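You operate a simulated robot arm through the tools that you are given. There is no shell and no other tool. Be economical: measure what you need, move in short steps, check, and stop when the job is done.

You run a simulated two-armed robot. Do the job below in one go: nothing can be reset, and whatever is moved stays where it is left.

JOB
Pack the cup that the order card names: hold the black box, seat the cup, pad it, close the box.
Fine: the round pad lies in the drawer; shut the drawer again.
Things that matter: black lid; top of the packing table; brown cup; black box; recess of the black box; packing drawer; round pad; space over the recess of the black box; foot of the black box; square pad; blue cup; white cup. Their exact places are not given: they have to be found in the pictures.

Only the result counts: the job must be done as asked and must still hold three seconds after the hand-in. Knocking over, shifting, dropping, spilling or breaking anything else fails it.

ROBOT AND FRAMES
Two 6-joint arms with two-finger parallel grippers on one trunk, on a base that drives. Base frame: it is fixed to the floor where the robot stands at the start and does not move with it; the origin is under the middle of the robot, x ahead of it, y to its left, z up. Units: cm, degrees, N and s.
The left shoulder is at the start at [6, 18.7, 119.7], the right one opposite. With the tool pointing down near the work surface each hand reaches from about 10 to 52 cm from the robot's upright axis, wherever it stands, measured 20 degrees to its own side. Places, roughly: top of the packing table [60, -30, 80]; recess of the black box [50, -30, 80]; packing drawer [50, -30, 70]; space over the recess of the black box [50, -30, 90]; foot of the black box [50, -30, 80]. Payload 1.57 kg a hand.
The TCP of each hand is the grasp point between the finger pads, 3 cm short of the fingertips. In the tool frame z runs along the fingers and y along their closing line. Largest opening 11 cm; finger width 2.4, thickness 1.2; the body of the gripper, 4.8 by 11.2 cm, starts 7.8 cm behind the TCP.
Orientation is that of the tool frame in the base frame, as a unit quaternion [x, y, z, w]. With the fingers straight down and closing along the base's y, the tool's x points along the base's -x, its y along +y and its z along -z.

CONTROLS
- The arms move only by the tool drive_tool. It takes "left_steps", "right_steps" or both (then of equal length, played together; a hand with none holds still); each is a list of rows, each a list of 7 numbers: the shift along the base's x, y, z in cm, then the turn, a rotation vector about the base's x, y, z in degrees, then the finger opening in cm, from 0 to 11. In form: [[dx, dy, dz, ax, ay, az, hand], ...]. A call has 1 to 10 rows; each row shifts and turns the commanded pose from where the row before left it. A row lasts 0.2 s, in which the tool goes at most 5 cm and 8.6 degrees; a call with a longer step from one row to the next is refused whole, and so is a gripper value outside its range. Where a pose cannot be reached the arm comes as near as it can. A force on the tool above 90 N (or 10 N above the force at the start of the call, whichever is more), or a blocked arm, ends the call early, and 0.2 s more pass. The fingers move at their own pace (about 15.3 cm/s each) and stop on an object; they squeeze with about 25 N. The grip force told is the motor's: it shows also when the fingers shut on nothing. Time passes only in rows, and 0.2 s behind the last, so rows that do not move let the fingers close. The reply holds the time, the measured pose of the TCP, the force on the tool along the base axes, the opening and the grip force, in the units named above and with some noise.
- Cameras (640 x 400 px; columns grow to the right, rows downward): "scene" is now at [-0.11, -2.04, 172.07]; the picture's right is [-0.31, -0.95, -0.00], its down [-0.87, 0.28, -0.41] and it looks along [0.39, -0.13, -0.91] (base axes); focal length 287 px, centre (320, 200). "left" rides on the left gripper at [7, -1.6, -14.1] in its tool frame; the picture's right is [0.23, 0.97, 0.00], its down [-0.86, 0.20, -0.48] and it looks along [-0.47, 0.11, 0.88] (tool axes); focal length 222 px, centre (320, 200). "right" rides on the right gripper at [7, 1.6, -14.1] in its tool frame; the picture's right is [-0.23, 0.97, 0.00], its down [-0.86, -0.20, -0.48] and it looks along [-0.47, -0.11, 0.88] (tool axes); focal length 222 px, centre (320, 200).
- camera(camera): a new picture of that camera. It takes no simulated time.
- move_column(by): slides the trunk up (or, below 0, down) by that many cm; the arms and the scene camera ride with it, the base frame stays. It gives what a move gives, with no picture.
- base_move(legs): drives the robot by 1 to 6 legs, each [ahead, left, turn to the left] in cm, cm and degrees, along the robot's own axes; the way and the turn of a leg run together, so that a leg with both is an arc; at most 150 cm and 180 degrees a leg. The arms and the cameras ride along, it lands a little off, and it stops where it bumps. It gives what a move gives.
- turn_head(pan, tilt): turns the head with the scene camera to pan (to the left, within 86 degrees either way) and tilt (down, from -29 to 69), counted from straight ahead of the robot. It gives what a move gives.
- pixel_to_xyz(camera, pixels): for up to 12 pixels [column, row] of the newest picture of that camera ("zoom" is the newest enlarged one), the place [x, y, z] in the base frame of the surface seen there, good to about 0.2 cm. It takes no simulated time.
- close_up(camera, box): a new picture of the part [left, top, right, bottom] of that camera's present view, enlarged. It takes no simulated time.
- sign_off(): hands the job in; it is judged then, once.

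Keep the steps short. Do not move on a guess: measure, check each grasp and each placing, and mend mistakes. In all there are 80 turns and 62 pictures (those below and enlarged ones count). Leave the grippers open and the arms clear of the work at the hand-in unless told otherwise, and finish with a single line.

The tools are called after "Call:" as name(argument=value, ...) on one line, values as JSON. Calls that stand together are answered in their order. drive_tool: Moves the arms, as the interface text tells. Its arguments: {"type":"object","properties":{"left_steps":{"type":"array","items":{"type":"array","items":{"type":"number"}}},"right_steps":{"type":"array","items":{"type":"array","items":{"type":"number"}}}},"required":[]} The other tools are called the same way: move_column (by) slides the trunk up or down; base_move (legs) drives the base; turn_head (pan, tilt) turns the head that bears the scene camera; camera (camera) takes a picture; pixel_to_xyz (camera, pixels) gives the place of the surface under pixels of a picture; close_up (camera, box) takes an enlarged picture of a part of a camera's view; sign_off () hands the job in.

At the start:

```text
time_s: 0.0
left_eef_pos: [40.21, -5.24, 124.17]
left_tool_rot: [0.0, 1.0, 0.0, 0.0]
left_ft_force: [0.2, 0.3, -0.2]
left_grip_width: 10.98
left_grip_force: 0.0
right_eef_pos: [26.16, -40.31, 122.1]
right_tool_rot: [0.0, 1.0, 0.0, 0.0]
right_ft_force: [0.1, -0.7, 0.3]
right_grip_width: 10.98
right_grip_force: 0.0
trunk travel left (down, up): [-82.5, 16.5]
robot x, y, heading: [-0.37, -0.38, -0.1]
head pan, tilt: [-17.8, 65.8]
```

scene: 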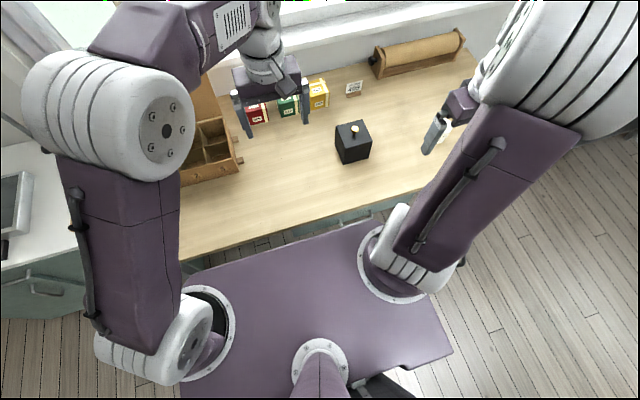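
right: 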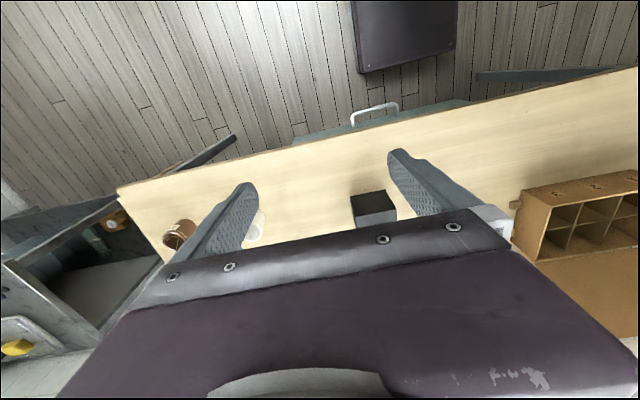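
left: 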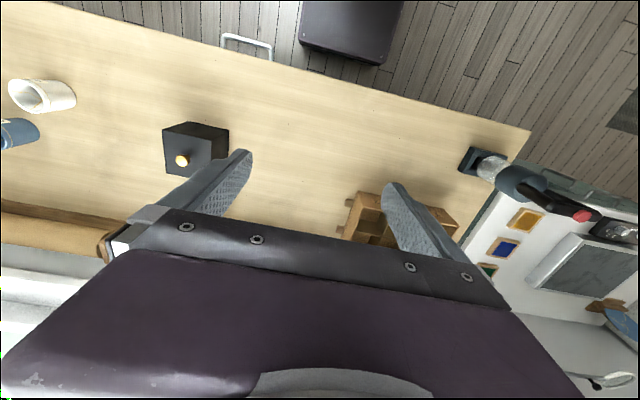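

I see the black box with its lid and knob near (353,142), a card near (353,88). I will enlarge those.

Call:
close_up(camera="scene", box=[300, 60, 400, 122])

Call:
close_up(camera="left", box=[0, 50, 300, 238])

Call:
pixel_to_xyz(camera="scene", pixels=[[355, 128], [340, 127], [362, 122], [370, 143], [344, 152], [353, 88], [345, 163], [360, 212], [250, 235], [440, 180]])

Call:
pixel_to_xyz(camera="left", pixels=[[40, 95], [20, 132], [181, 160], [245, 42], [270, 75]])

```text
6.40 times, centred on (350, 91) of scene
```

zoom: 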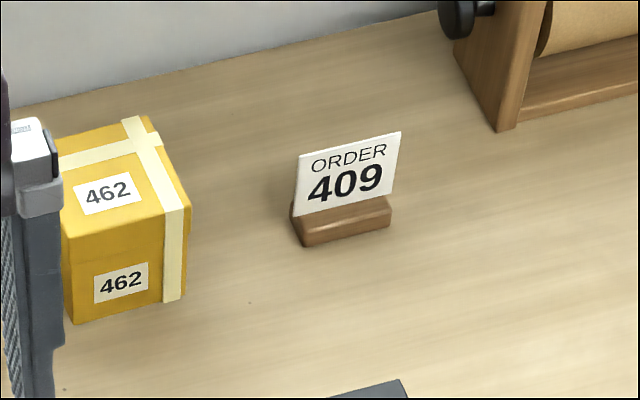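

```text
2.13 times, centred on (150, 144) of left
```

zoom: 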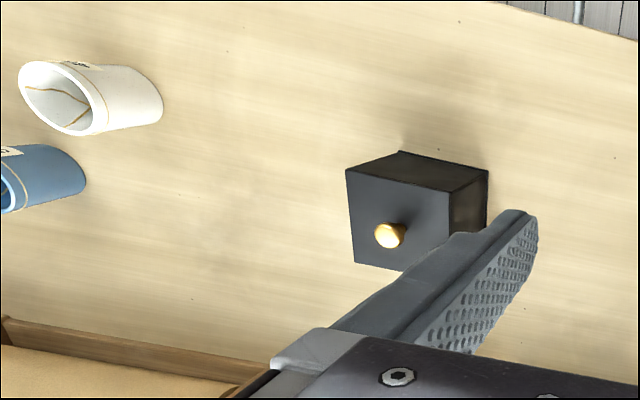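

```text
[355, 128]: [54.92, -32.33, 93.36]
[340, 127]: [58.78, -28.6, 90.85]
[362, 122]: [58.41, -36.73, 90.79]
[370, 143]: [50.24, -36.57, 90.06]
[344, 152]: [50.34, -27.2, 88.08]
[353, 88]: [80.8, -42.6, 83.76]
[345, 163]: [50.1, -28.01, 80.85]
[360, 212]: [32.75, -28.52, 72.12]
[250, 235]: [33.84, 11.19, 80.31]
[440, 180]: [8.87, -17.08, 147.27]
```

```text
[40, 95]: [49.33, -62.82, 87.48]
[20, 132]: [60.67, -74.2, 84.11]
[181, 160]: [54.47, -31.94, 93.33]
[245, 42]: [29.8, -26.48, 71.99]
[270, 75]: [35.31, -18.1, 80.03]
```

The order is 409. I need the cups' labels; next I locate things in the right picture and enlarge the cups.

Call:
pixel_to_xyz(camera="right", pixels=[[178, 230], [258, 228], [373, 205], [375, 112], [120, 190], [300, 148], [560, 95], [116, 222], [530, 200], [405, 35]])

Call:
base_move(legs=[[0, -40, 0]])

Call:
turn_head(pan=-15, tilt=50)

Call:
camera(camera="scene")

Call:
camera(camera="right")

Call:
camera(camera="left")

```text
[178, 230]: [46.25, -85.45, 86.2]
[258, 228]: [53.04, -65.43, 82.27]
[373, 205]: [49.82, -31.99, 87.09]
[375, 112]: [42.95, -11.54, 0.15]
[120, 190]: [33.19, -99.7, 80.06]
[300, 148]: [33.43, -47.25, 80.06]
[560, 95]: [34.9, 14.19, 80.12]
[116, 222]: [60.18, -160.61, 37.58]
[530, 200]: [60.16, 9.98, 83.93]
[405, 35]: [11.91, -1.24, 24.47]
```

```text
time_s: 2.5
left_eef_pos: [40.4, -44.46, 124.17]
left_tool_rot: [-0.002, 1.0, -0.001, 0.0]
left_ft_force: [0.4, 0.6, 1.1]
left_grip_width: 10.99
left_grip_force: 0.1
right_eef_pos: [26.32, -79.33, 122.17]
right_tool_rot: [-0.002, 1.0, -0.001, 0.0]
right_ft_force: [-0.4, 0.0, 0.2]
right_grip_width: 10.99
right_grip_force: 0.0
trunk travel left (down, up): [-82.5, 16.5]
robot x, y, heading: [0.1, -39.6, 0.0]
head pan, tilt: [-17.8, 65.8]
```

```text
time_s: 3.2
left_eef_pos: [40.4, -44.61, 124.12]
left_tool_rot: [-0.002, 1.0, 0.0, 0.0]
left_ft_force: [-0.1, -1.2, 0.0]
left_grip_width: 10.97
left_grip_force: 0.0
right_eef_pos: [26.34, -79.57, 122.08]
right_tool_rot: [-0.002, 1.0, 0.0, 0.001]
right_ft_force: [-1.1, 1.5, -0.4]
right_grip_width: 11.01
right_grip_force: 0.1
trunk travel left (down, up): [-82.5, 16.5]
robot x, y, heading: [0.0, -39.44, 0.5]
head pan, tilt: [-15.0, 50.0]
```

```text
56 pictures are left
```

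scene: 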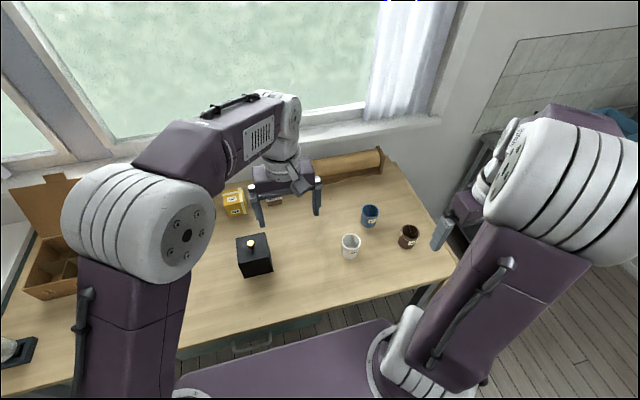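

```text
55 pictures are left
```

right: 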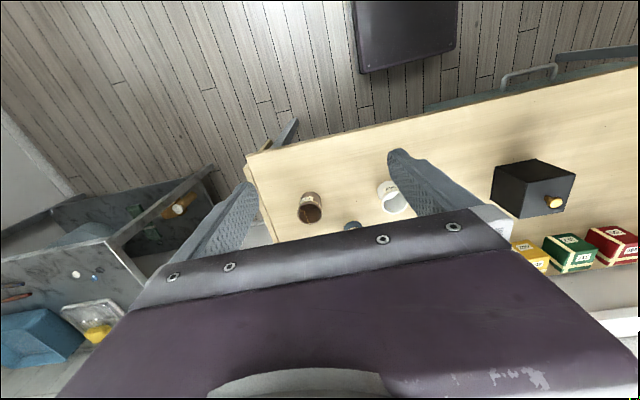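

```text
54 pictures are left
```

left: 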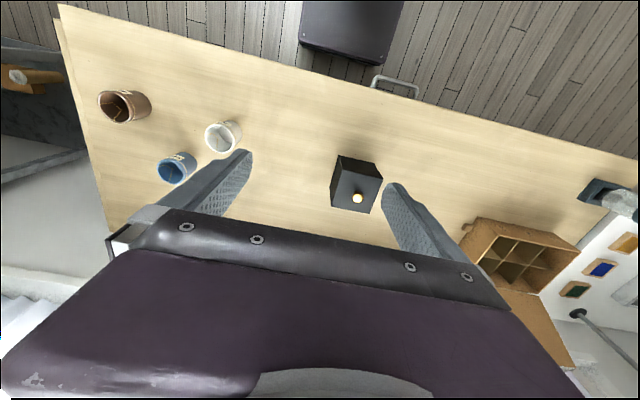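

Cups: white (351,246), blue (370,216), brown (408,237). Enlarging the labels and measuring.

Call:
close_up(camera="scene", box=[336, 200, 424, 264])

Call:
pixel_to_xyz(camera="scene", pixels=[[342, 242], [360, 241], [351, 236], [351, 240], [351, 256], [252, 243], [236, 240], [266, 236], [245, 276], [272, 272], [252, 345], [235, 350]])

Call:
close_up(camera="left", box=[90, 75, 250, 190])

Call:
pixel_to_xyz(camera="left", pixels=[[395, 87], [375, 78], [418, 88], [222, 136], [334, 193], [383, 172], [337, 157], [358, 197], [367, 214]])

```text
6.25 times, centred on (380, 232) of scene
```

zoom: 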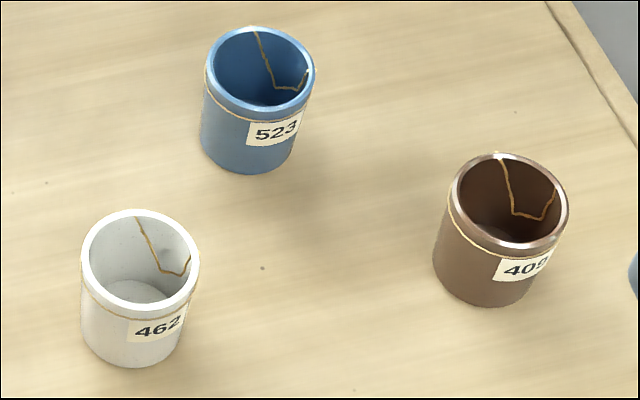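

```text
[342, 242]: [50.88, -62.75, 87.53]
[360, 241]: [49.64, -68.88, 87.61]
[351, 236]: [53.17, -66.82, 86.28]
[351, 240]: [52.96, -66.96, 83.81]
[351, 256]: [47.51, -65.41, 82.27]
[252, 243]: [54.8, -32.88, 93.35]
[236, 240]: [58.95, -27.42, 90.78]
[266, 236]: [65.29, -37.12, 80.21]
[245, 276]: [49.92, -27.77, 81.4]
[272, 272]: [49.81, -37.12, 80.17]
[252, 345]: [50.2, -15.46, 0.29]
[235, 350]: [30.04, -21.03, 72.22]
```

```text
3.48 times, centred on (170, 132) of left
```

zoom: 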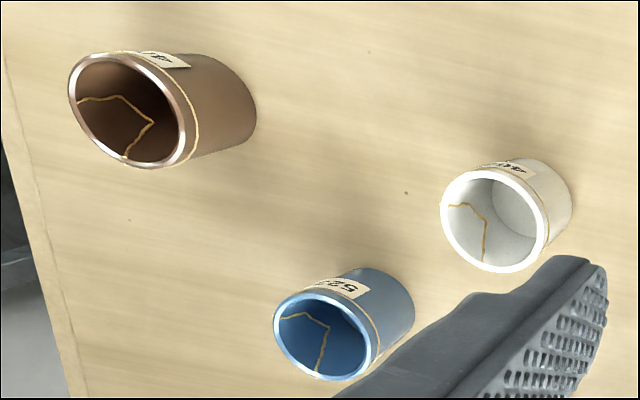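

```text
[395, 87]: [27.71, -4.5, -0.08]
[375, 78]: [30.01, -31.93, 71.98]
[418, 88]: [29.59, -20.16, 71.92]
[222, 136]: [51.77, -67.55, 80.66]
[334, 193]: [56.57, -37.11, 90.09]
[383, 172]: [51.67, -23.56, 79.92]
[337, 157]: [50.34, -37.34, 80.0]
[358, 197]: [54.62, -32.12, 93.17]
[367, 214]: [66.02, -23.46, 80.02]
```

Brown cup is 409. Now I measure the robot's own slab, drawer handle details, and the brown cup.

Call:
close_up(camera="left", box=[340, 40, 480, 128])

Call:
pixel_to_xyz(camera="left", pixels=[[305, 38], [380, 60], [400, 10], [330, 15], [450, 105]])

Call:
pixel_to_xyz(camera="scene", pixels=[[400, 230], [405, 225], [416, 229], [400, 238], [408, 240], [405, 248], [413, 246], [399, 244]])

```text
4.55 times, centred on (410, 84) of left
```

zoom: 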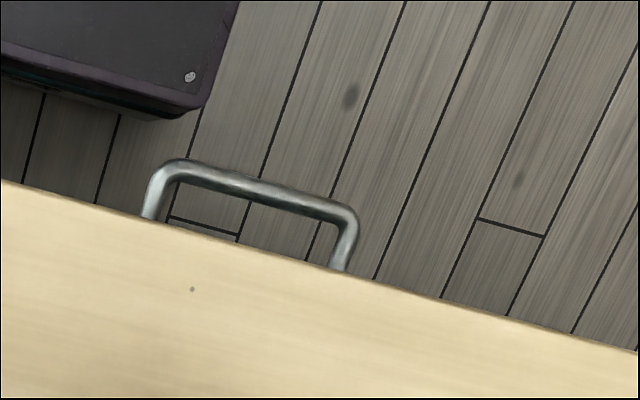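

```text
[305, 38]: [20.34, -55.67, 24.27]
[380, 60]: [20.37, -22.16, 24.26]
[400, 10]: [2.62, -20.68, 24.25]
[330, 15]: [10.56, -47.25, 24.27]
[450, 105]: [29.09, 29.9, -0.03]
```

```text
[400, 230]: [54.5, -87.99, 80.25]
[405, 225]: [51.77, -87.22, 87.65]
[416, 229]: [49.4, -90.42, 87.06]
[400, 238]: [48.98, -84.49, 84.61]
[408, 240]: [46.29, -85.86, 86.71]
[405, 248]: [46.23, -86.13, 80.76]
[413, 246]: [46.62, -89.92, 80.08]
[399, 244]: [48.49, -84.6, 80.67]
```

The handle bar runs along y at about (30, -26, 72). I turn the left hand to close along x above the handle.

Call:
drive_tool(left_steps=[[-1.04, 1.86, 0, 0, 0, 8.5, 11], [-1.04, 1.86, 0, 0, 0, 8.5, 11], [-1.04, 1.86, 0, 0, 0, 8.5, 11], [-1.04, 1.86, 0, 0, 0, 8.5, 11], [-1.04, 1.86, 0, 0, 0, 8.5, 11], [-1.04, 1.86, 0, 0, 0, 8.5, 11], [-1.04, 1.86, 0, 0, 0, 8.5, 11], [-1.04, 1.86, 0, 0, 0, 8.5, 11], [-1.04, 1.86, 0, 0, 0, 8.5, 11], [-1.04, 1.86, 0, 0, 0, 8.5, 11]])

Call:
drive_tool(left_steps=[[0, 0, -3, 0, 0, 5, 6], [0, 0, -4, 0, 0, 0, 6], [0, 0, -4, 0, 0, 0, 6], [0, 0, -4, 0, 0, 0, 6], [0, 0, -4, 0, 0, 0, 6], [0, 0, -4, 0, 0, 0, 6], [0, 0, -4, 0, 0, 0, 6]])

Call:
camera(camera="left")

```text
time_s: 5.5
left_eef_pos: [29.98, -25.79, 124.17]
left_tool_rot: [-0.678, 0.735, -0.001, -0.001]
left_ft_force: [-0.4, 1.0, -0.1]
left_grip_width: 11.0
left_grip_force: 0.2
right_eef_pos: [26.22, -79.5, 121.97]
right_tool_rot: [-0.002, 1.0, 0.0, 0.0]
right_ft_force: [-0.2, 0.6, -0.5]
right_grip_width: 11.03
right_grip_force: 0.1
trunk travel left (down, up): [-82.5, 16.5]
robot x, y, heading: [0.2, -39.38, -0.0]
head pan, tilt: [-15.0, 50.0]
```

```text
time_s: 7.0
left_eef_pos: [29.91, -25.98, 97.16]
left_tool_rot: [0.708, -0.706, -0.001, 0.001]
left_ft_force: [0.0, 0.2, -0.3]
left_grip_width: 5.99
left_grip_force: 0.1
right_eef_pos: [26.41, -79.48, 122.0]
right_tool_rot: [-0.002, 1.0, 0.0, -0.001]
right_ft_force: [0.9, 0.4, 0.1]
right_grip_width: 10.99
right_grip_force: 0.0
trunk travel left (down, up): [-82.5, 16.5]
robot x, y, heading: [0.18, -39.39, 0.1]
head pan, tilt: [-15.0, 50.0]
```

```text
50 pictures are left
```

left: 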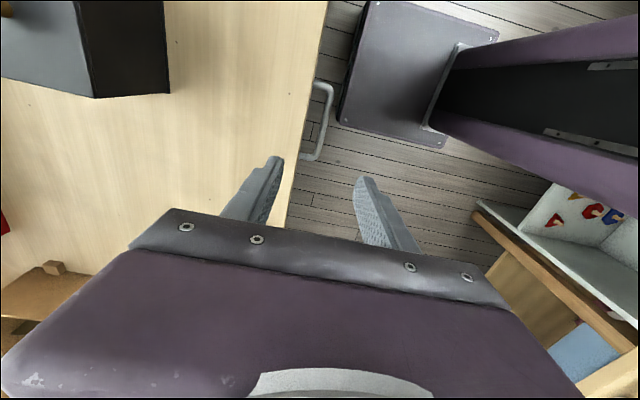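

Call:
pixel_to_xyz(camera="left", pixels=[[331, 100], [326, 130], [322, 148], [312, 158], [320, 83], [311, 90], [303, 130], [300, 150]])

Call:
close_up(camera="left", box=[270, 60, 370, 180])

```text
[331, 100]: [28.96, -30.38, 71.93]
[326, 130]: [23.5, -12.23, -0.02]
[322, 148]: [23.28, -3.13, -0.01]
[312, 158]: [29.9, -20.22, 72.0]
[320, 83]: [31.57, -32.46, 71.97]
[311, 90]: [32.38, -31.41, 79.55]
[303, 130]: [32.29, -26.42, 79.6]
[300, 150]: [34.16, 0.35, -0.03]
```

```text
3.33 times, centred on (320, 120) of left
```

zoom: 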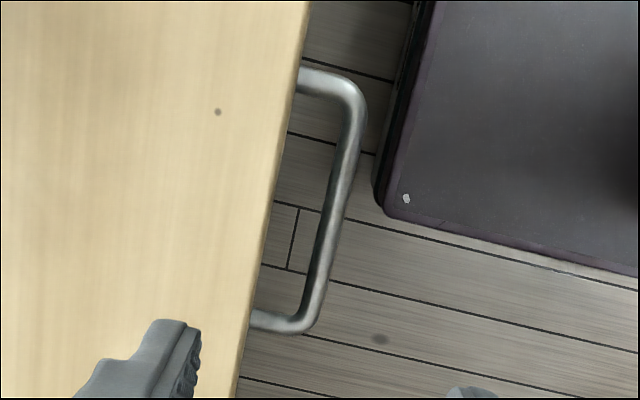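

Bar at x≈28.95, table edge x≈32.3. I lower straddling the bar with opening 2.8, then close.

Call:
drive_tool(left_steps=[[-0.9, 0, -2, 0, 0, 0, 2.8], [0, 0, -4, 0, 0, 0, 2.8], [0, 0, -4, 0, 0, 0, 2.8], [0, 0, -4, 0, 0, 0, 2.8], [0, 0, -3.8, 0, 0, 0, 2.8], [0, 0, -3, 0, 0, 0, 2.8], [0, 0, -2.8, 0, 0, 0, 2.8], [0, 0, 0, 0, 0, 0, 0], [0, 0, 0, 0, 0, 0, 0]])

Call:
camera(camera="left")

```text
time_s: 9.1
left_eef_pos: [29.05, -25.9, 73.62]
left_tool_rot: [0.709, -0.706, 0.001, 0.0]
left_ft_force: [-0.1, 0.7, 6.8]
left_grip_width: 1.19
left_grip_force: 29.1
right_eef_pos: [26.28, -79.47, 122.04]
right_tool_rot: [-0.002, 1.0, 0.0, 0.0]
right_ft_force: [0.4, -0.5, 0.2]
right_grip_width: 11.0
right_grip_force: 0.1
trunk travel left (down, up): [-82.5, 16.5]
robot x, y, heading: [0.18, -39.31, 0.2]
head pan, tilt: [-15.0, 50.0]
```

```text
48 pictures are left
```

left: 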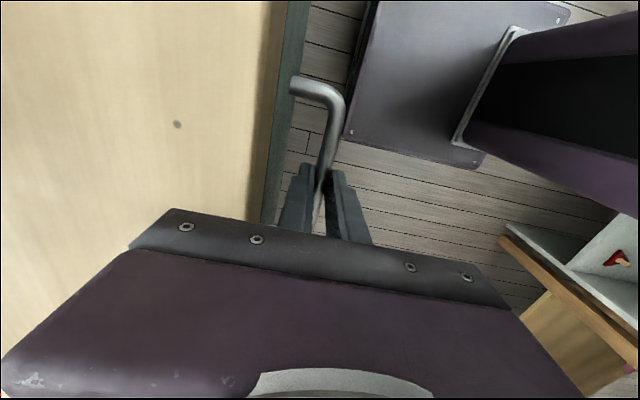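

The bar is gripped (1.19 cm). I pull the drawer out along -x.

Call:
drive_tool(left_steps=[[-1, 0, 0, 0, 0, 0, 0], [-1.5, 0, 0, 0, 0, 0, 0], [-1.5, 0, 0, 0, 0, 0, 0], [-1.5, 0, 0, 0, 0, 0, 0], [-1.5, 0, 0, 0, 0, 0, 0], [-1.5, 0, 0, 0, 0, 0, 0], [-1.5, 0, 0, 0, 0, 0, 0], [-1.5, 0, 0, 0, 0, 0, 0], [-1, 0, 0, 0, 0, 0, 0]])

Call:
turn_head(pan=10, tilt=68)

Call:
camera(camera="scene")

Call:
camera(camera="left")

```text
time_s: 11.1
left_eef_pos: [16.57, -25.81, 73.5]
left_tool_rot: [0.708, -0.706, 0.001, 0.0]
left_ft_force: [-0.9, -1.0, -7.5]
left_grip_width: 1.19
left_grip_force: 28.6
right_eef_pos: [26.4, -79.62, 121.98]
right_tool_rot: [-0.001, 1.0, 0.001, 0.001]
right_ft_force: [0.2, 0.2, 0.3]
right_grip_width: 11.01
right_grip_force: 0.1
trunk travel left (down, up): [-82.5, 16.5]
robot x, y, heading: [0.08, -39.27, 0.3]
head pan, tilt: [-15.0, 50.0]
```

```text
time_s: 11.9
left_eef_pos: [16.65, -25.87, 73.44]
left_tool_rot: [0.709, -0.706, 0.0, 0.0]
left_ft_force: [-0.4, -3.2, -12.8]
left_grip_width: 1.16
left_grip_force: 29.0
right_eef_pos: [26.34, -79.57, 122.07]
right_tool_rot: [-0.001, 1.0, 0.0, 0.001]
right_ft_force: [0.4, 0.2, 0.0]
right_grip_width: 11.0
right_grip_force: 0.0
trunk travel left (down, up): [-82.5, 16.5]
robot x, y, heading: [-0.06, -38.82, 0.2]
head pan, tilt: [10.0, 68.0]
```

```text
47 pictures are left
```

scene: 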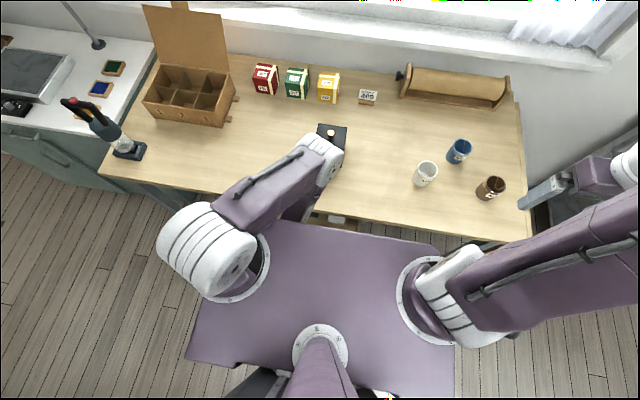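

```text
46 pictures are left
```

left: 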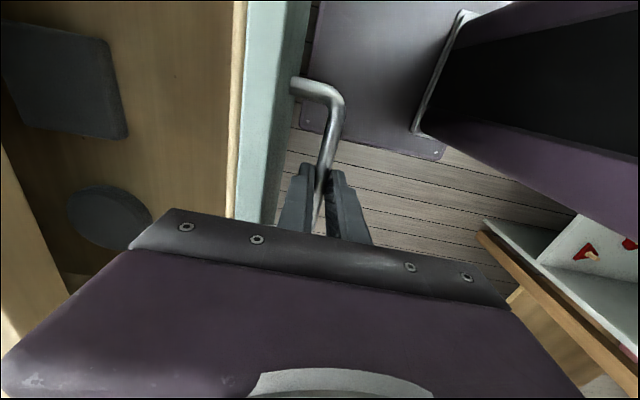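

The drawer is open: square pad at (65,78), round pad at (110,215). Measuring.

Call:
pixel_to_xyz(camera="left", pixels=[[110, 212], [75, 210], [140, 220], [95, 188], [110, 243], [65, 78], [125, 125], [170, 150], [232, 120], [260, 100], [10, 230], [40, 260]])

```text
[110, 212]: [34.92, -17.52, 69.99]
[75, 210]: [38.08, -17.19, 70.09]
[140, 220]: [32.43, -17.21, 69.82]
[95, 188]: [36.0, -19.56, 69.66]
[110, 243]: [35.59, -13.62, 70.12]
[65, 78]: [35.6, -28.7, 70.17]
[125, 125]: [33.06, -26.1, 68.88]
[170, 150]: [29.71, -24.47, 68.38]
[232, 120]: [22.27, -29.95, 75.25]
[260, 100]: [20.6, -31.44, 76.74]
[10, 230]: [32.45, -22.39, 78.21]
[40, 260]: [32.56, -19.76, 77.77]
```

The pad still lies partly under the table (edge x=32.3). I release the bar, rise, drive back 15 cm and re-grip to pull further.

Call:
drive_tool(left_steps=[[0, 0, 0, 0, 0, 0, 2.8], [0, 0, 0, 0, 0, 0, 2.8], [0, 0, 3, 0, 0, 0, 2.8], [0, 0, 4, 0, 0, 0, 2.8], [0, 0, 4, 0, 0, 0, 2.8]])

Call:
base_move(legs=[[-16, 0, 0]])

Call:
camera(camera="left")

```text
time_s: 13.1
left_eef_pos: [18.02, -26.66, 83.94]
left_tool_rot: [0.709, -0.705, 0.018, -0.006]
left_ft_force: [0.2, 0.3, 1.3]
left_grip_width: 2.79
left_grip_force: 0.1
right_eef_pos: [26.24, -79.52, 122.1]
right_tool_rot: [-0.002, 1.0, -0.001, 0.0]
right_ft_force: [0.3, -0.3, -0.7]
right_grip_width: 10.97
right_grip_force: 0.1
trunk travel left (down, up): [-82.5, 16.5]
robot x, y, heading: [0.29, -39.14, 0.3]
head pan, tilt: [10.0, 68.0]
```

```text
time_s: 14.6
left_eef_pos: [2.36, -26.96, 84.0]
left_tool_rot: [0.709, -0.705, 0.02, -0.006]
left_ft_force: [0.2, 0.3, -0.2]
left_grip_width: 2.8
left_grip_force: 0.1
right_eef_pos: [10.79, -79.64, 121.92]
right_tool_rot: [-0.001, 1.0, 0.0, -0.001]
right_ft_force: [1.6, 0.4, 0.5]
right_grip_width: 10.99
right_grip_force: 0.0
trunk travel left (down, up): [-82.5, 16.5]
robot x, y, heading: [-16.0, -39.62, 0.3]
head pan, tilt: [10.0, 68.0]
```

```text
45 pictures are left
```

left: 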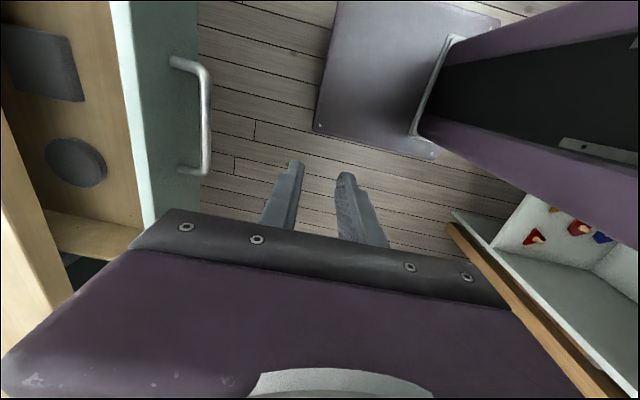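

Call:
pixel_to_xyz(camera="left", pixels=[[205, 90], [207, 120], [205, 150], [180, 61], [190, 171], [145, 120], [75, 162]])

Call:
drive_tool(left_steps=[[2, 0, 0, 0, 0, 0, 2.8], [2, 0, 0, 0, 0, 0, 2.8], [2, 0, 0, 0, 0, 0, 2.8], [2, 0, 0, 0, 0, 0, 2.8], [2, 0, 0, 0, 0, 0, 2.8], [2, 0, 0, 0, 0, 0, 2.8], [2, 0, 0, 0, 0, 0, 2.8]])

```text
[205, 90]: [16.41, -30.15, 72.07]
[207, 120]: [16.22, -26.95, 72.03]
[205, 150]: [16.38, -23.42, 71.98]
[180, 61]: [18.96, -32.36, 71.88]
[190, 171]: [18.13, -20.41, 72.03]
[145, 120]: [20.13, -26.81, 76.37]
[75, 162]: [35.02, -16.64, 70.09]
```

```text
time_s: 16.1
left_eef_pos: [16.36, -26.94, 84.19]
left_tool_rot: [0.707, -0.706, 0.021, -0.007]
left_ft_force: [0.6, -0.8, -0.7]
left_grip_width: 2.77
left_grip_force: 0.1
right_eef_pos: [10.54, -79.62, 122.07]
right_tool_rot: [-0.001, 1.0, -0.001, -0.001]
right_ft_force: [0.7, 0.6, -0.2]
right_grip_width: 11.02
right_grip_force: 0.1
trunk travel left (down, up): [-82.5, 16.5]
robot x, y, heading: [-15.43, -39.59, 0.1]
head pan, tilt: [10.0, 68.0]
```

Bar at x≈16.4. I level the hand, lower 10.6 cm, grip and pull 11 cm.

Call:
drive_tool(left_steps=[[0.1, 0, -3, 1.1, 2.3, 0, 2.8], [0, 0, -3, 0, 0, 0, 2.8], [0, 0, -3, 0, 0, 0, 2.8], [0, 0, -1.7, 0, 0, 0, 2.8], [0, 0, 0, 0, 0, 0, 0], [0, 0, 0, 0, 0, 0, 0], [0, 0, 0, 0, 0, 0, 0]])

Call:
drive_tool(left_steps=[[-1, 0, 0, 0, 0, 0, 0], [-1.25, 0, 0, 0, 0, 0, 0], [-1.25, 0, 0, 0, 0, 0, 0], [-1.25, 0, 0, 0, 0, 0, 0], [-1.25, 0, 0, 0, 0, 0, 0], [-1.25, 0, 0, 0, 0, 0, 0], [-1.25, 0, 0, 0, 0, 0, 0], [-1.25, 0, 0, 0, 0, 0, 0], [-1.25, 0, 0, 0, 0, 0, 0]])

Call:
camera(camera="left")

```text
time_s: 17.8
left_eef_pos: [16.44, -26.94, 73.35]
left_tool_rot: [0.708, -0.706, 0.001, 0.0]
left_ft_force: [0.5, 1.3, 7.5]
left_grip_width: 1.17
left_grip_force: 29.2
right_eef_pos: [10.47, -79.62, 122.05]
right_tool_rot: [-0.002, 1.0, 0.0, -0.001]
right_ft_force: [0.4, -0.5, 0.3]
right_grip_width: 10.99
right_grip_force: 0.0
trunk travel left (down, up): [-82.5, 16.5]
robot x, y, heading: [-15.82, -39.46, 0.5]
head pan, tilt: [10.0, 68.0]
```

```text
time_s: 19.8
left_eef_pos: [5.43, -27.05, 73.33]
left_tool_rot: [0.708, -0.706, 0.0, -0.001]
left_ft_force: [-0.8, -2.0, 17.4]
left_grip_width: 1.2
left_grip_force: 28.1
right_eef_pos: [10.4, -79.76, 122.05]
right_tool_rot: [-0.001, 1.0, 0.0, 0.001]
right_ft_force: [-0.1, -0.4, 0.0]
right_grip_width: 10.97
right_grip_force: 0.2
trunk travel left (down, up): [-82.5, 16.5]
robot x, y, heading: [-15.49, -39.48, 0.3]
head pan, tilt: [10.0, 68.0]
```

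```text
44 pictures are left
```

left: 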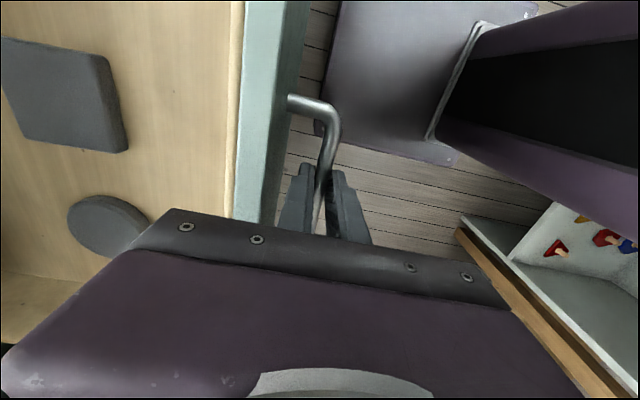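

The drawer is out 23.5 cm. I release, rise and look down at the pad.

Call:
drive_tool(left_steps=[[0, 0, 0, 0, 0, 0, 2.8], [0, 0, 0, 0, 0, 0, 2.8], [0, 0, 3, 0, 0, 0, 2.8], [0, 0, 3, 0, 0, 0, 2.8], [1, 0, 3, 0, 0, 0, 2.8], [2, 0, 3, 0, 0, 0, 2.8], [2, 0, 3, 0, 0, 0, 2.8]])

Call:
camera(camera="left")

```text
time_s: 21.4
left_eef_pos: [10.41, -26.69, 88.45]
left_tool_rot: [0.708, -0.706, 0.0, 0.0]
left_ft_force: [-0.3, -0.1, -0.3]
left_grip_width: 2.81
left_grip_force: 0.0
right_eef_pos: [10.53, -79.57, 121.96]
right_tool_rot: [-0.002, 1.0, 0.0, 0.0]
right_ft_force: [-0.3, -0.6, -0.1]
right_grip_width: 10.99
right_grip_force: 0.0
trunk travel left (down, up): [-82.5, 16.5]
robot x, y, heading: [-15.82, -39.66, 0.3]
head pan, tilt: [10.0, 68.0]
```

```text
43 pictures are left
```

left: 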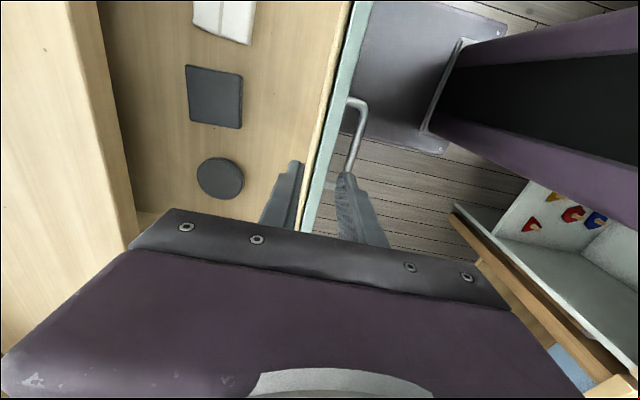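

Call:
pixel_to_xyz(camera="left", pixels=[[219, 175], [199, 175], [237, 178], [218, 159], [219, 190], [238, 188], [215, 95], [225, 205], [128, 200], [222, 22], [310, 100]])

```text
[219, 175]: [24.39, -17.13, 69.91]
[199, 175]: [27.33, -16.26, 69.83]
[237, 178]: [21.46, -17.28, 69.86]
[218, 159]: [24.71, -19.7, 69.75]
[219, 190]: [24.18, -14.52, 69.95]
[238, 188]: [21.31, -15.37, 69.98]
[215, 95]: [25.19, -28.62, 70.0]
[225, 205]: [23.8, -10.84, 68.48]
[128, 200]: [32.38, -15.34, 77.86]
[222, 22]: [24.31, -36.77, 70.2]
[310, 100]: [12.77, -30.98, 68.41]
```

Round pad centre (24.3,-16.9), top z 69.9. I go above it with opening 9, descend and close.

Call:
drive_tool(left_steps=[[3.5, 2.5, 0, 0, 0, 0, 9], [3.5, 2.5, 0, 0, 0, 0, 9], [3.5, 2.5, 0, 0, 0, 0, 9], [3.4, 2.3, 0, 0, 0, 0, 9], [0, 0, -4, 0, 0, 0, 9], [0, 0, -4, 0, 0, 0, 9], [0, 0, -4, 0, 0, 0, 9], [0, 0, 0, 0, 0, 0, 9]])

Call:
camera(camera="left")

```text
time_s: 23.1
left_eef_pos: [24.45, -17.0, 76.28]
left_tool_rot: [0.708, -0.706, 0.0, 0.0]
left_ft_force: [0.8, 1.1, 0.4]
left_grip_width: 9.01
left_grip_force: 0.1
right_eef_pos: [10.46, -79.62, 122.08]
right_tool_rot: [-0.002, 1.0, 0.001, 0.0]
right_ft_force: [0.3, -0.1, -0.1]
right_grip_width: 10.99
right_grip_force: 0.0
trunk travel left (down, up): [-82.5, 16.5]
robot x, y, heading: [-15.88, -39.56, 0.0]
head pan, tilt: [10.0, 68.0]
```

```text
42 pictures are left
```

left: 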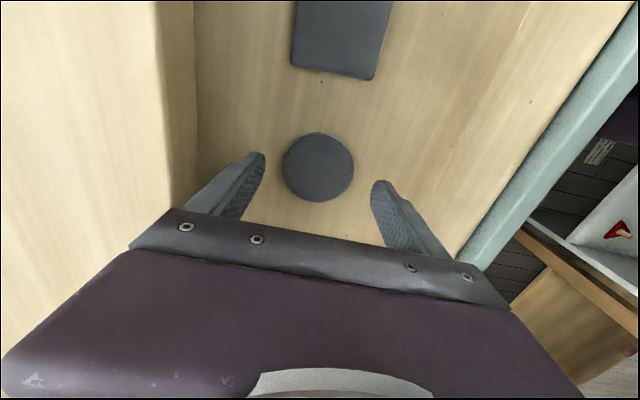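

Call:
drive_tool(left_steps=[[0, 0, -2.5, 0, 0, 0, 9], [0, 0, -2.1, 0, 0, 0, 9], [0, 0, 0, 0, 0, 0, 5], [0, 0, 0, 0, 0, 0, 5], [0, 0, 0, 0, 0, 0, 5]])

Call:
camera(camera="left")

```text
time_s: 24.4
left_eef_pos: [24.43, -17.12, 71.79]
left_tool_rot: [0.708, -0.706, -0.001, 0.0]
left_ft_force: [0.5, 0.1, 0.5]
left_grip_width: 6.83
left_grip_force: 24.6
right_eef_pos: [10.48, -79.62, 122.15]
right_tool_rot: [-0.002, 1.0, 0.0, 0.0]
right_ft_force: [-1.2, 0.4, 0.9]
right_grip_width: 10.98
right_grip_force: 0.0
trunk travel left (down, up): [-82.5, 16.5]
robot x, y, heading: [-16.06, -39.42, 0.2]
head pan, tilt: [10.0, 68.0]
```

```text
41 pictures are left
```

left: 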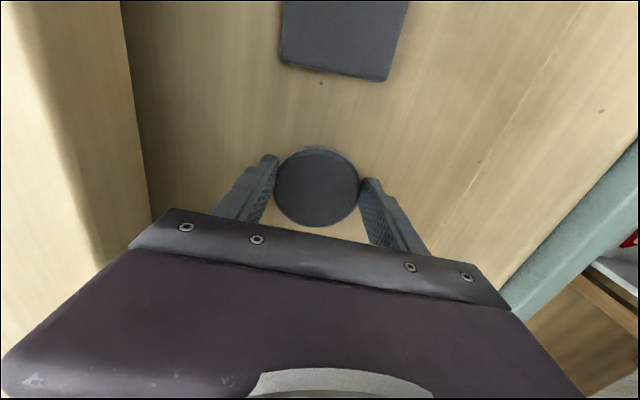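

The pad is gripped (6.83 cm). I lift it clear and check.

Call:
drive_tool(left_steps=[[0, 0, 2, 0, 0, 0, 5], [0, 0, 3, 0, 0, 0, 5], [0, 0, 4, 0, 0, 0, 5], [0, 0, 4, 0, 0, 0, 5], [0, 0, 4, 0, 0, 0, 5], [0, 0, 4, 0, 0, 0, 5], [0, 0, 4, 0, 0, 0, 5]])

Call:
camera(camera="left")

```text
time_s: 25.9
left_eef_pos: [24.26, -17.04, 96.86]
left_tool_rot: [0.708, -0.706, -0.001, 0.001]
left_ft_force: [0.0, 0.2, 0.3]
left_grip_width: 6.8
left_grip_force: 25.2
right_eef_pos: [10.28, -79.59, 122.11]
right_tool_rot: [-0.001, 1.0, 0.0, 0.0]
right_ft_force: [0.5, -0.4, -0.2]
right_grip_width: 11.02
right_grip_force: 0.1
trunk travel left (down, up): [-82.5, 16.5]
robot x, y, heading: [-15.82, -39.53, 0.1]
head pan, tilt: [10.0, 68.0]
```

```text
40 pictures are left
```

left: 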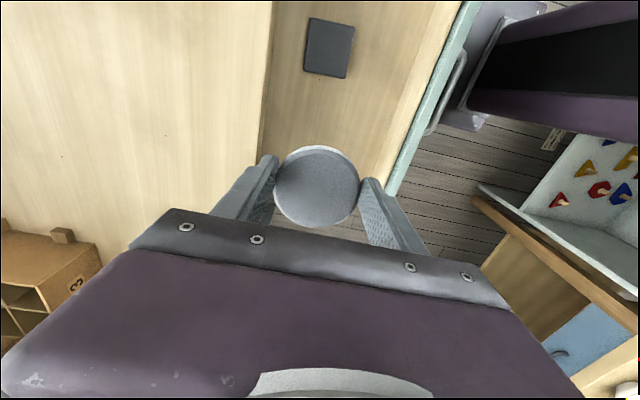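

Pad is held. Before sliding left I check where the shelf at right of this picture stands.

Call:
pixel_to_xyz(camera="left", pixels=[[600, 230], [480, 190], [560, 300], [430, 170], [580, 80], [460, 60]])

```text
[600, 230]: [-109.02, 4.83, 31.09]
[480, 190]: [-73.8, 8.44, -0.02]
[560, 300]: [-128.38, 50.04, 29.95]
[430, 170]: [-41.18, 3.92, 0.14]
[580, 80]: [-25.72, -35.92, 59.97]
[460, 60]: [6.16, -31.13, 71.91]
```

Clear. I slide the base 24 cm left, then bring the right hand down in front of the drawer.

Call:
base_move(legs=[[0, 24, 0]])

```text
time_s: 27.7
left_eef_pos: [24.31, 6.82, 96.7]
left_tool_rot: [0.708, -0.706, -0.001, 0.0]
left_ft_force: [-0.1, -0.7, -0.2]
left_grip_width: 6.83
left_grip_force: 25.2
right_eef_pos: [10.5, -55.94, 121.96]
right_tool_rot: [-0.001, 1.0, 0.001, 0.0]
right_ft_force: [-0.5, -1.2, -0.3]
right_grip_width: 10.99
right_grip_force: 0.0
trunk travel left (down, up): [-82.5, 16.5]
robot x, y, heading: [-15.72, -15.46, -0.0]
head pan, tilt: [10.0, 68.0]
```

Call:
drive_tool(right_steps=[[-1, 3.6, 0, 0, 0, 0, 5], [-1, 3.6, 0, 0, 0, 0, 0], [-1, 3.6, 0, 0, 0, 0, 0], [-1, 3.6, 0, 0, 0, 0, 0], [-1, 3.6, 0, 0, 0, 0, 0], [-1, 3.6, 0, 0, 0, 0, 0], [-1, 3.6, -2, 0, 0, 0, 0], [-1, 3.6, -4, 0, 0, 0, 0], [0, 0, -5, 0, 0, 0, 0], [0, 0, -5, 0, 0, 0, 0]])

Call:
drive_tool(right_steps=[[0, 0, -4, 0, 0, 0, 0], [0, 0, -4, 0, 0, 0, 0], [0, 0, -4, 0, 0, 0, 0], [0, 0, -4, 0, 0, 0, 0]])

Call:
camera(camera="right")

```text
refused: row 8 steps farther than a row can; nothing moved
```

```text
time_s: 28.7
left_eef_pos: [24.41, 6.91, 96.77]
left_tool_rot: [0.708, -0.707, -0.001, -0.001]
left_ft_force: [0.5, -0.5, -0.1]
left_grip_width: 6.83
left_grip_force: 24.5
right_eef_pos: [10.59, -55.84, 105.93]
right_tool_rot: [-0.002, 1.0, 0.001, -0.001]
right_ft_force: [-0.9, -0.3, -0.4]
right_grip_width: 0.03
right_grip_force: 21.0
trunk travel left (down, up): [-82.5, 16.5]
robot x, y, heading: [-15.68, -15.73, 0.2]
head pan, tilt: [10.0, 68.0]
```

```text
39 pictures are left
```

right: 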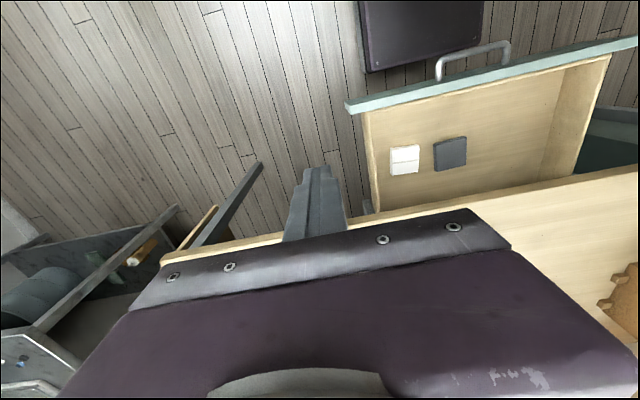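

Call:
drive_tool(right_steps=[[-1, 3.6, 0, 0, 0, 0, 0], [-1, 3.6, 0, 0, 0, 0, 0], [-1, 3.6, 0, 0, 0, 0, 0], [-1, 3.6, 0, 0, 0, 0, 0], [-1, 3.6, 0, 0, 0, 0, 0], [-1, 3.6, 0, 0, 0, 0, 0], [-1, 3.6, 0, 0, 0, 0, 0], [-1, 3.6, 0, 0, 0, 0, 0], [0, 0, -5, 0, 0, 0, 0], [0, 0, -5, 0, 0, 0, 0]])

Call:
camera(camera="right")

```text
time_s: 30.9
left_eef_pos: [24.38, 6.99, 96.6]
left_tool_rot: [0.708, -0.706, -0.001, 0.002]
left_ft_force: [0.7, 0.0, 0.6]
left_grip_width: 6.8
left_grip_force: 24.9
right_eef_pos: [11.89, -29.86, 96.38]
right_tool_rot: [-0.001, 1.0, -0.001, -0.001]
right_ft_force: [0.6, 0.4, -1.3]
right_grip_width: 0.0
right_grip_force: 21.2
right hand out of reach, approached as far as the arm can: row 3, 4, 5, 6, 7, 8
trunk travel left (down, up): [-82.5, 16.5]
robot x, y, heading: [-15.93, -15.21, -0.0]
head pan, tilt: [10.0, 68.0]
```

```text
38 pictures are left
```

right: 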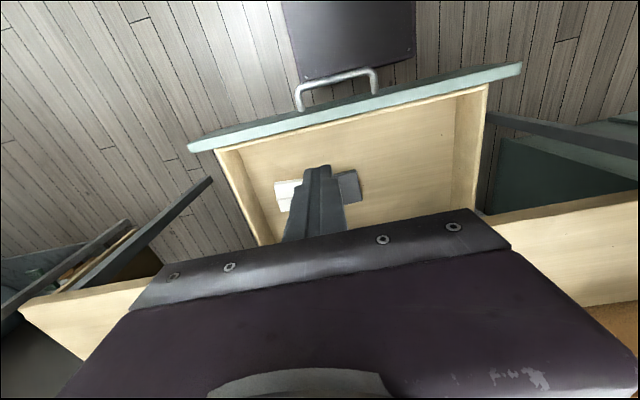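

The hand cannot get that near the trunk. I drive back 13 cm, so the hand lands in front of the handle, then lower.

Call:
base_move(legs=[[-13, 0, 0]])

Call:
camera(camera="right")

```text
time_s: 32.2
left_eef_pos: [11.48, 7.01, 96.71]
left_tool_rot: [0.708, -0.706, -0.002, 0.001]
left_ft_force: [-0.1, 0.0, -0.6]
left_grip_width: 6.82
left_grip_force: 25.0
right_eef_pos: [-1.14, -29.85, 96.38]
right_tool_rot: [-0.002, 1.0, 0.0, -0.001]
right_ft_force: [0.3, 0.4, 0.3]
right_grip_width: 0.0
right_grip_force: 21.0
trunk travel left (down, up): [-82.5, 16.5]
robot x, y, heading: [-28.73, -15.54, 0.1]
head pan, tilt: [10.0, 68.0]
```

```text
37 pictures are left
```

right: 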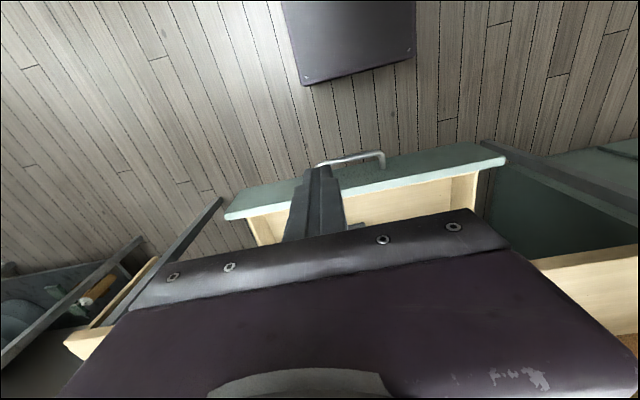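

Call:
pixel_to_xyz(camera="right", pixels=[[345, 158], [365, 154], [378, 155], [383, 167], [400, 180]])

Call:
drive_tool(right_steps=[[0.5, 0.6, -4, 0, 0, 0, 0], [0.5, 0.6, -4, 0, 0, 0, 0], [0.5, 0.6, -4, 0, 0, 0, 0], [0.5, 0.6, -4, 0, 0, 0, 0], [0.5, 0.6, -4, 0, 0, 0, 0], [0, 0, -3, 0, 0, 0, 0]])

Call:
camera(camera="right")

```text
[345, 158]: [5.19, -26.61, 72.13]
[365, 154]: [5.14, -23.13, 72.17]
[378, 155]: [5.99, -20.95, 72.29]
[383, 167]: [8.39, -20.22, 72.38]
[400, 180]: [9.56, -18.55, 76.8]
```

```text
time_s: 33.6
left_eef_pos: [11.27, 6.95, 96.76]
left_tool_rot: [0.709, -0.705, -0.001, 0.001]
left_ft_force: [-0.1, 0.5, 1.0]
left_grip_width: 6.83
left_grip_force: 25.2
right_eef_pos: [1.46, -26.88, 73.29]
right_tool_rot: [-0.002, 1.0, 0.0, -0.001]
right_ft_force: [-0.2, 0.1, -0.4]
right_grip_width: 0.01
right_grip_force: 21.3
trunk travel left (down, up): [-82.5, 16.5]
robot x, y, heading: [-28.62, -14.99, 0.2]
head pan, tilt: [10.0, 68.0]
```

```text
36 pictures are left
```

right: 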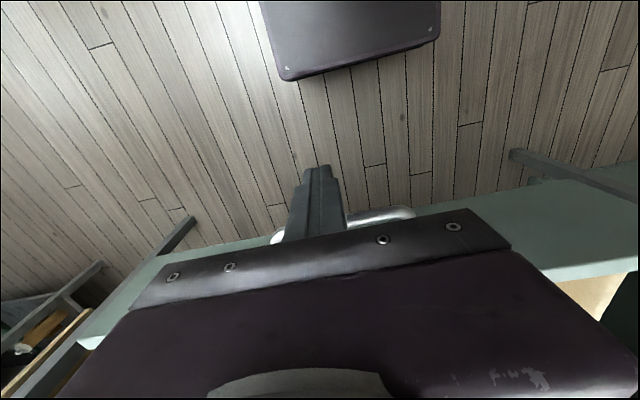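

The fingers stand in front of the bar. I drive forward 22 cm to push the drawer in.

Call:
base_move(legs=[[12, 0, 0], [10, 0, 0]])

Call:
camera(camera="right")

```text
time_s: 35.6
left_eef_pos: [33.3, 7.15, 96.7]
left_tool_rot: [0.708, -0.706, 0.0, 0.001]
left_ft_force: [0.2, -1.2, -0.4]
left_grip_width: 6.83
left_grip_force: 25.1
right_eef_pos: [23.34, -26.74, 73.43]
right_tool_rot: [-0.002, 1.0, 0.001, 0.0]
right_ft_force: [-0.1, 0.0, -0.1]
right_grip_width: 0.0
right_grip_force: 21.7
trunk travel left (down, up): [-82.5, 16.5]
robot x, y, heading: [-6.83, -15.25, 0.1]
head pan, tilt: [10.0, 68.0]
```

```text
35 pictures are left
```

right: 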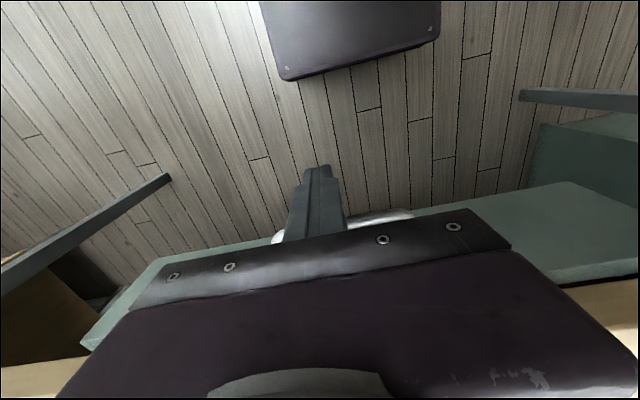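

Pushing worked. I push the last ~4.3 cm with the arm until it stops.

Call:
drive_tool(right_steps=[[1, 0, 0, 0, 0, 0, 0], [1, 0, 0, 0, 0, 0, 0], [1, 0, 0, 0, 0, 0, 0], [0.5, 0, 0, 0, 0, 0, 0], [0.4, 0, 0, 0, 0, 0, 0], [0.4, 0, 0, 0, 0, 0, 0], [0.3, 0, 0, 0, 0, 0, 0], [0.2, 0, 0, 0, 0, 0, 0]])

Call:
camera(camera="right")

```text
time_s: 37.4
left_eef_pos: [33.06, 6.99, 96.82]
left_tool_rot: [0.708, -0.706, 0.001, 0.0]
left_ft_force: [0.1, 0.1, -0.1]
left_grip_width: 6.81
left_grip_force: 24.7
right_eef_pos: [27.62, -26.77, 73.37]
right_tool_rot: [-0.001, 1.0, -0.002, -0.004]
right_ft_force: [-23.5, 6.0, -6.5]
right_grip_width: 0.01
right_grip_force: 21.4
trunk travel left (down, up): [-82.5, 16.5]
robot x, y, heading: [-7.07, -15.22, 0.0]
head pan, tilt: [10.0, 68.0]
```

```text
34 pictures are left
```

right: 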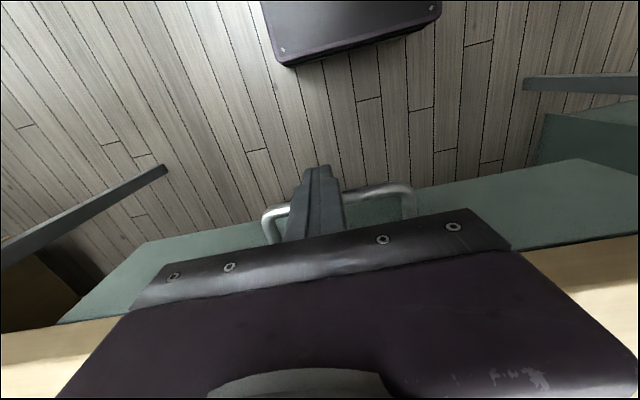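

The drawer is at its stop (23.5 N). I back off, raise the right hand and verify the bar.

Call:
drive_tool(right_steps=[[-1, 0, 0, 0, 0, 0, 0], [-1.5, 0, 0, 0, 0, 0, 0], [0, 0, 4, 0, 0, 0, 0], [0, 0, 4.5, 0, 0, 0, 5], [0, 0, 4.5, 0, 0, 0, 11], [0, 0, 4.5, 0, 0, 0, 11], [0, 0, 4.5, 0, 0, 0, 11], [0, 0, 4.5, 0, 0, 0, 11], [0, 0, 4.5, 0, 0, 0, 11]])

Call:
camera(camera="right")

```text
time_s: 39.4
left_eef_pos: [33.08, 7.14, 96.72]
left_tool_rot: [0.709, -0.706, 0.0, 0.001]
left_ft_force: [0.2, 0.2, -0.6]
left_grip_width: 6.8
left_grip_force: 25.0
right_eef_pos: [25.53, -26.62, 104.41]
right_tool_rot: [-0.002, 1.0, 0.001, 0.001]
right_ft_force: [-0.9, 0.6, 0.1]
right_grip_width: 11.0
right_grip_force: 0.0
trunk travel left (down, up): [-82.5, 16.5]
robot x, y, heading: [-6.88, -15.25, 0.2]
head pan, tilt: [10.0, 68.0]
```

```text
33 pictures are left
```

right: 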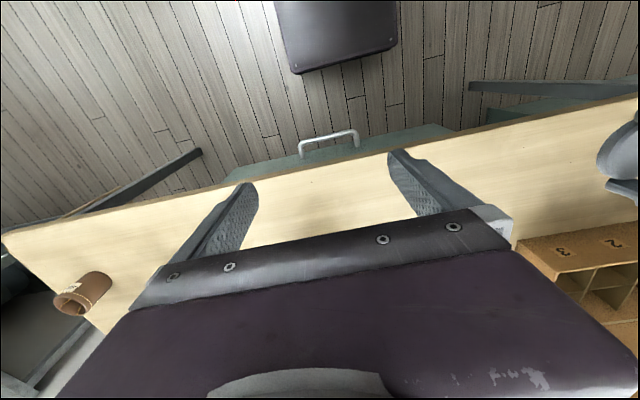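

Call:
pixel_to_xyz(camera="right", pixels=[[330, 137], [350, 132], [300, 150], [310, 156], [400, 137], [290, 165], [280, 177]])

Call:
base_move(legs=[[0, -45, 0], [13, 0, 0]])

```text
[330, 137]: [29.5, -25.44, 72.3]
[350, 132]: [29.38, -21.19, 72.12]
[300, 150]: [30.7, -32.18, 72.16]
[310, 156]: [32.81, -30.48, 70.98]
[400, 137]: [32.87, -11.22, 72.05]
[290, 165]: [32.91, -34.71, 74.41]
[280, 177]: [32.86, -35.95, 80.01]
```

```text
time_s: 43.0
left_eef_pos: [46.31, -38.05, 96.92]
left_tool_rot: [0.707, -0.707, 0.0, 0.0]
left_ft_force: [0.5, 0.5, -0.2]
left_grip_width: 6.83
left_grip_force: 25.0
right_eef_pos: [38.75, -71.74, 104.53]
right_tool_rot: [0.0, 1.0, 0.0, 0.001]
right_ft_force: [0.2, 0.4, 0.1]
right_grip_width: 11.01
right_grip_force: 0.1
trunk travel left (down, up): [-82.5, 16.5]
robot x, y, heading: [6.76, -60.58, -0.1]
head pan, tilt: [10.0, 68.0]
```

Drawer is shut (bar x 29.4). Robot now at (6.8,-60.6). I put the pad down at about (40,-47), and move the right hand toward the brown cup.

Call:
drive_tool(left_steps=[[-2.1, 0, 0, 0, 0, 0, 5], [-2.1, -3, 0, 0, 0, 0, 5], [-2.1, -3, 0, 0, 0, 0, 5], [0, -3, 0, 0, 0, 0, 5], [0, 0, -4, 0, 0, 0, 5], [0, 0, -4, 0, 0, 0, 5], [0, 0, -3, 0, 0, 0, 5], [0, 0, -1.5, 0, 0, 0, 5], [0, 0, -0.8, 0, 0, 0, 5]], right_steps=[[0, -2, 0, 0, 0, 0, 11], [0, -2, 0, 0, 0, 0, 11], [0, -2, 0, 0, 0, 0, 11], [0, -2, 0, 0, 0, 0, 11], [0, -2, 0, 0, 0, 0, 11], [0, -2, 0, 0, 0, 0, 11], [0, -2, 0, 0, 0, 0, 11], [0, -2, 0, 0, 0, 0, 11], [0, 0, 0, 0, 0, 0, 11]])

Call:
camera(camera="right")

```text
time_s: 45.0
left_eef_pos: [40.1, -46.86, 83.45]
left_tool_rot: [-0.706, 0.708, 0.0, 0.0]
left_ft_force: [-0.5, -1.0, 1.8]
left_grip_width: 6.81
left_grip_force: 24.8
right_eef_pos: [38.77, -87.76, 104.5]
right_tool_rot: [-0.001, 1.0, 0.0, 0.0]
right_ft_force: [0.9, 0.2, -0.1]
right_grip_width: 10.99
right_grip_force: 0.0
trunk travel left (down, up): [-82.5, 16.5]
robot x, y, heading: [6.43, -60.34, 0.1]
head pan, tilt: [10.0, 68.0]
```

```text
32 pictures are left
```

right: 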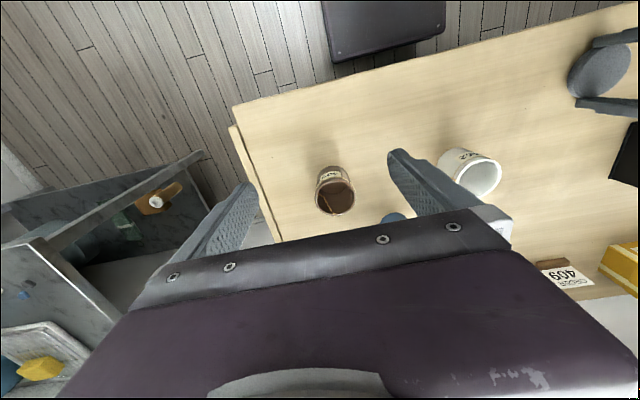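

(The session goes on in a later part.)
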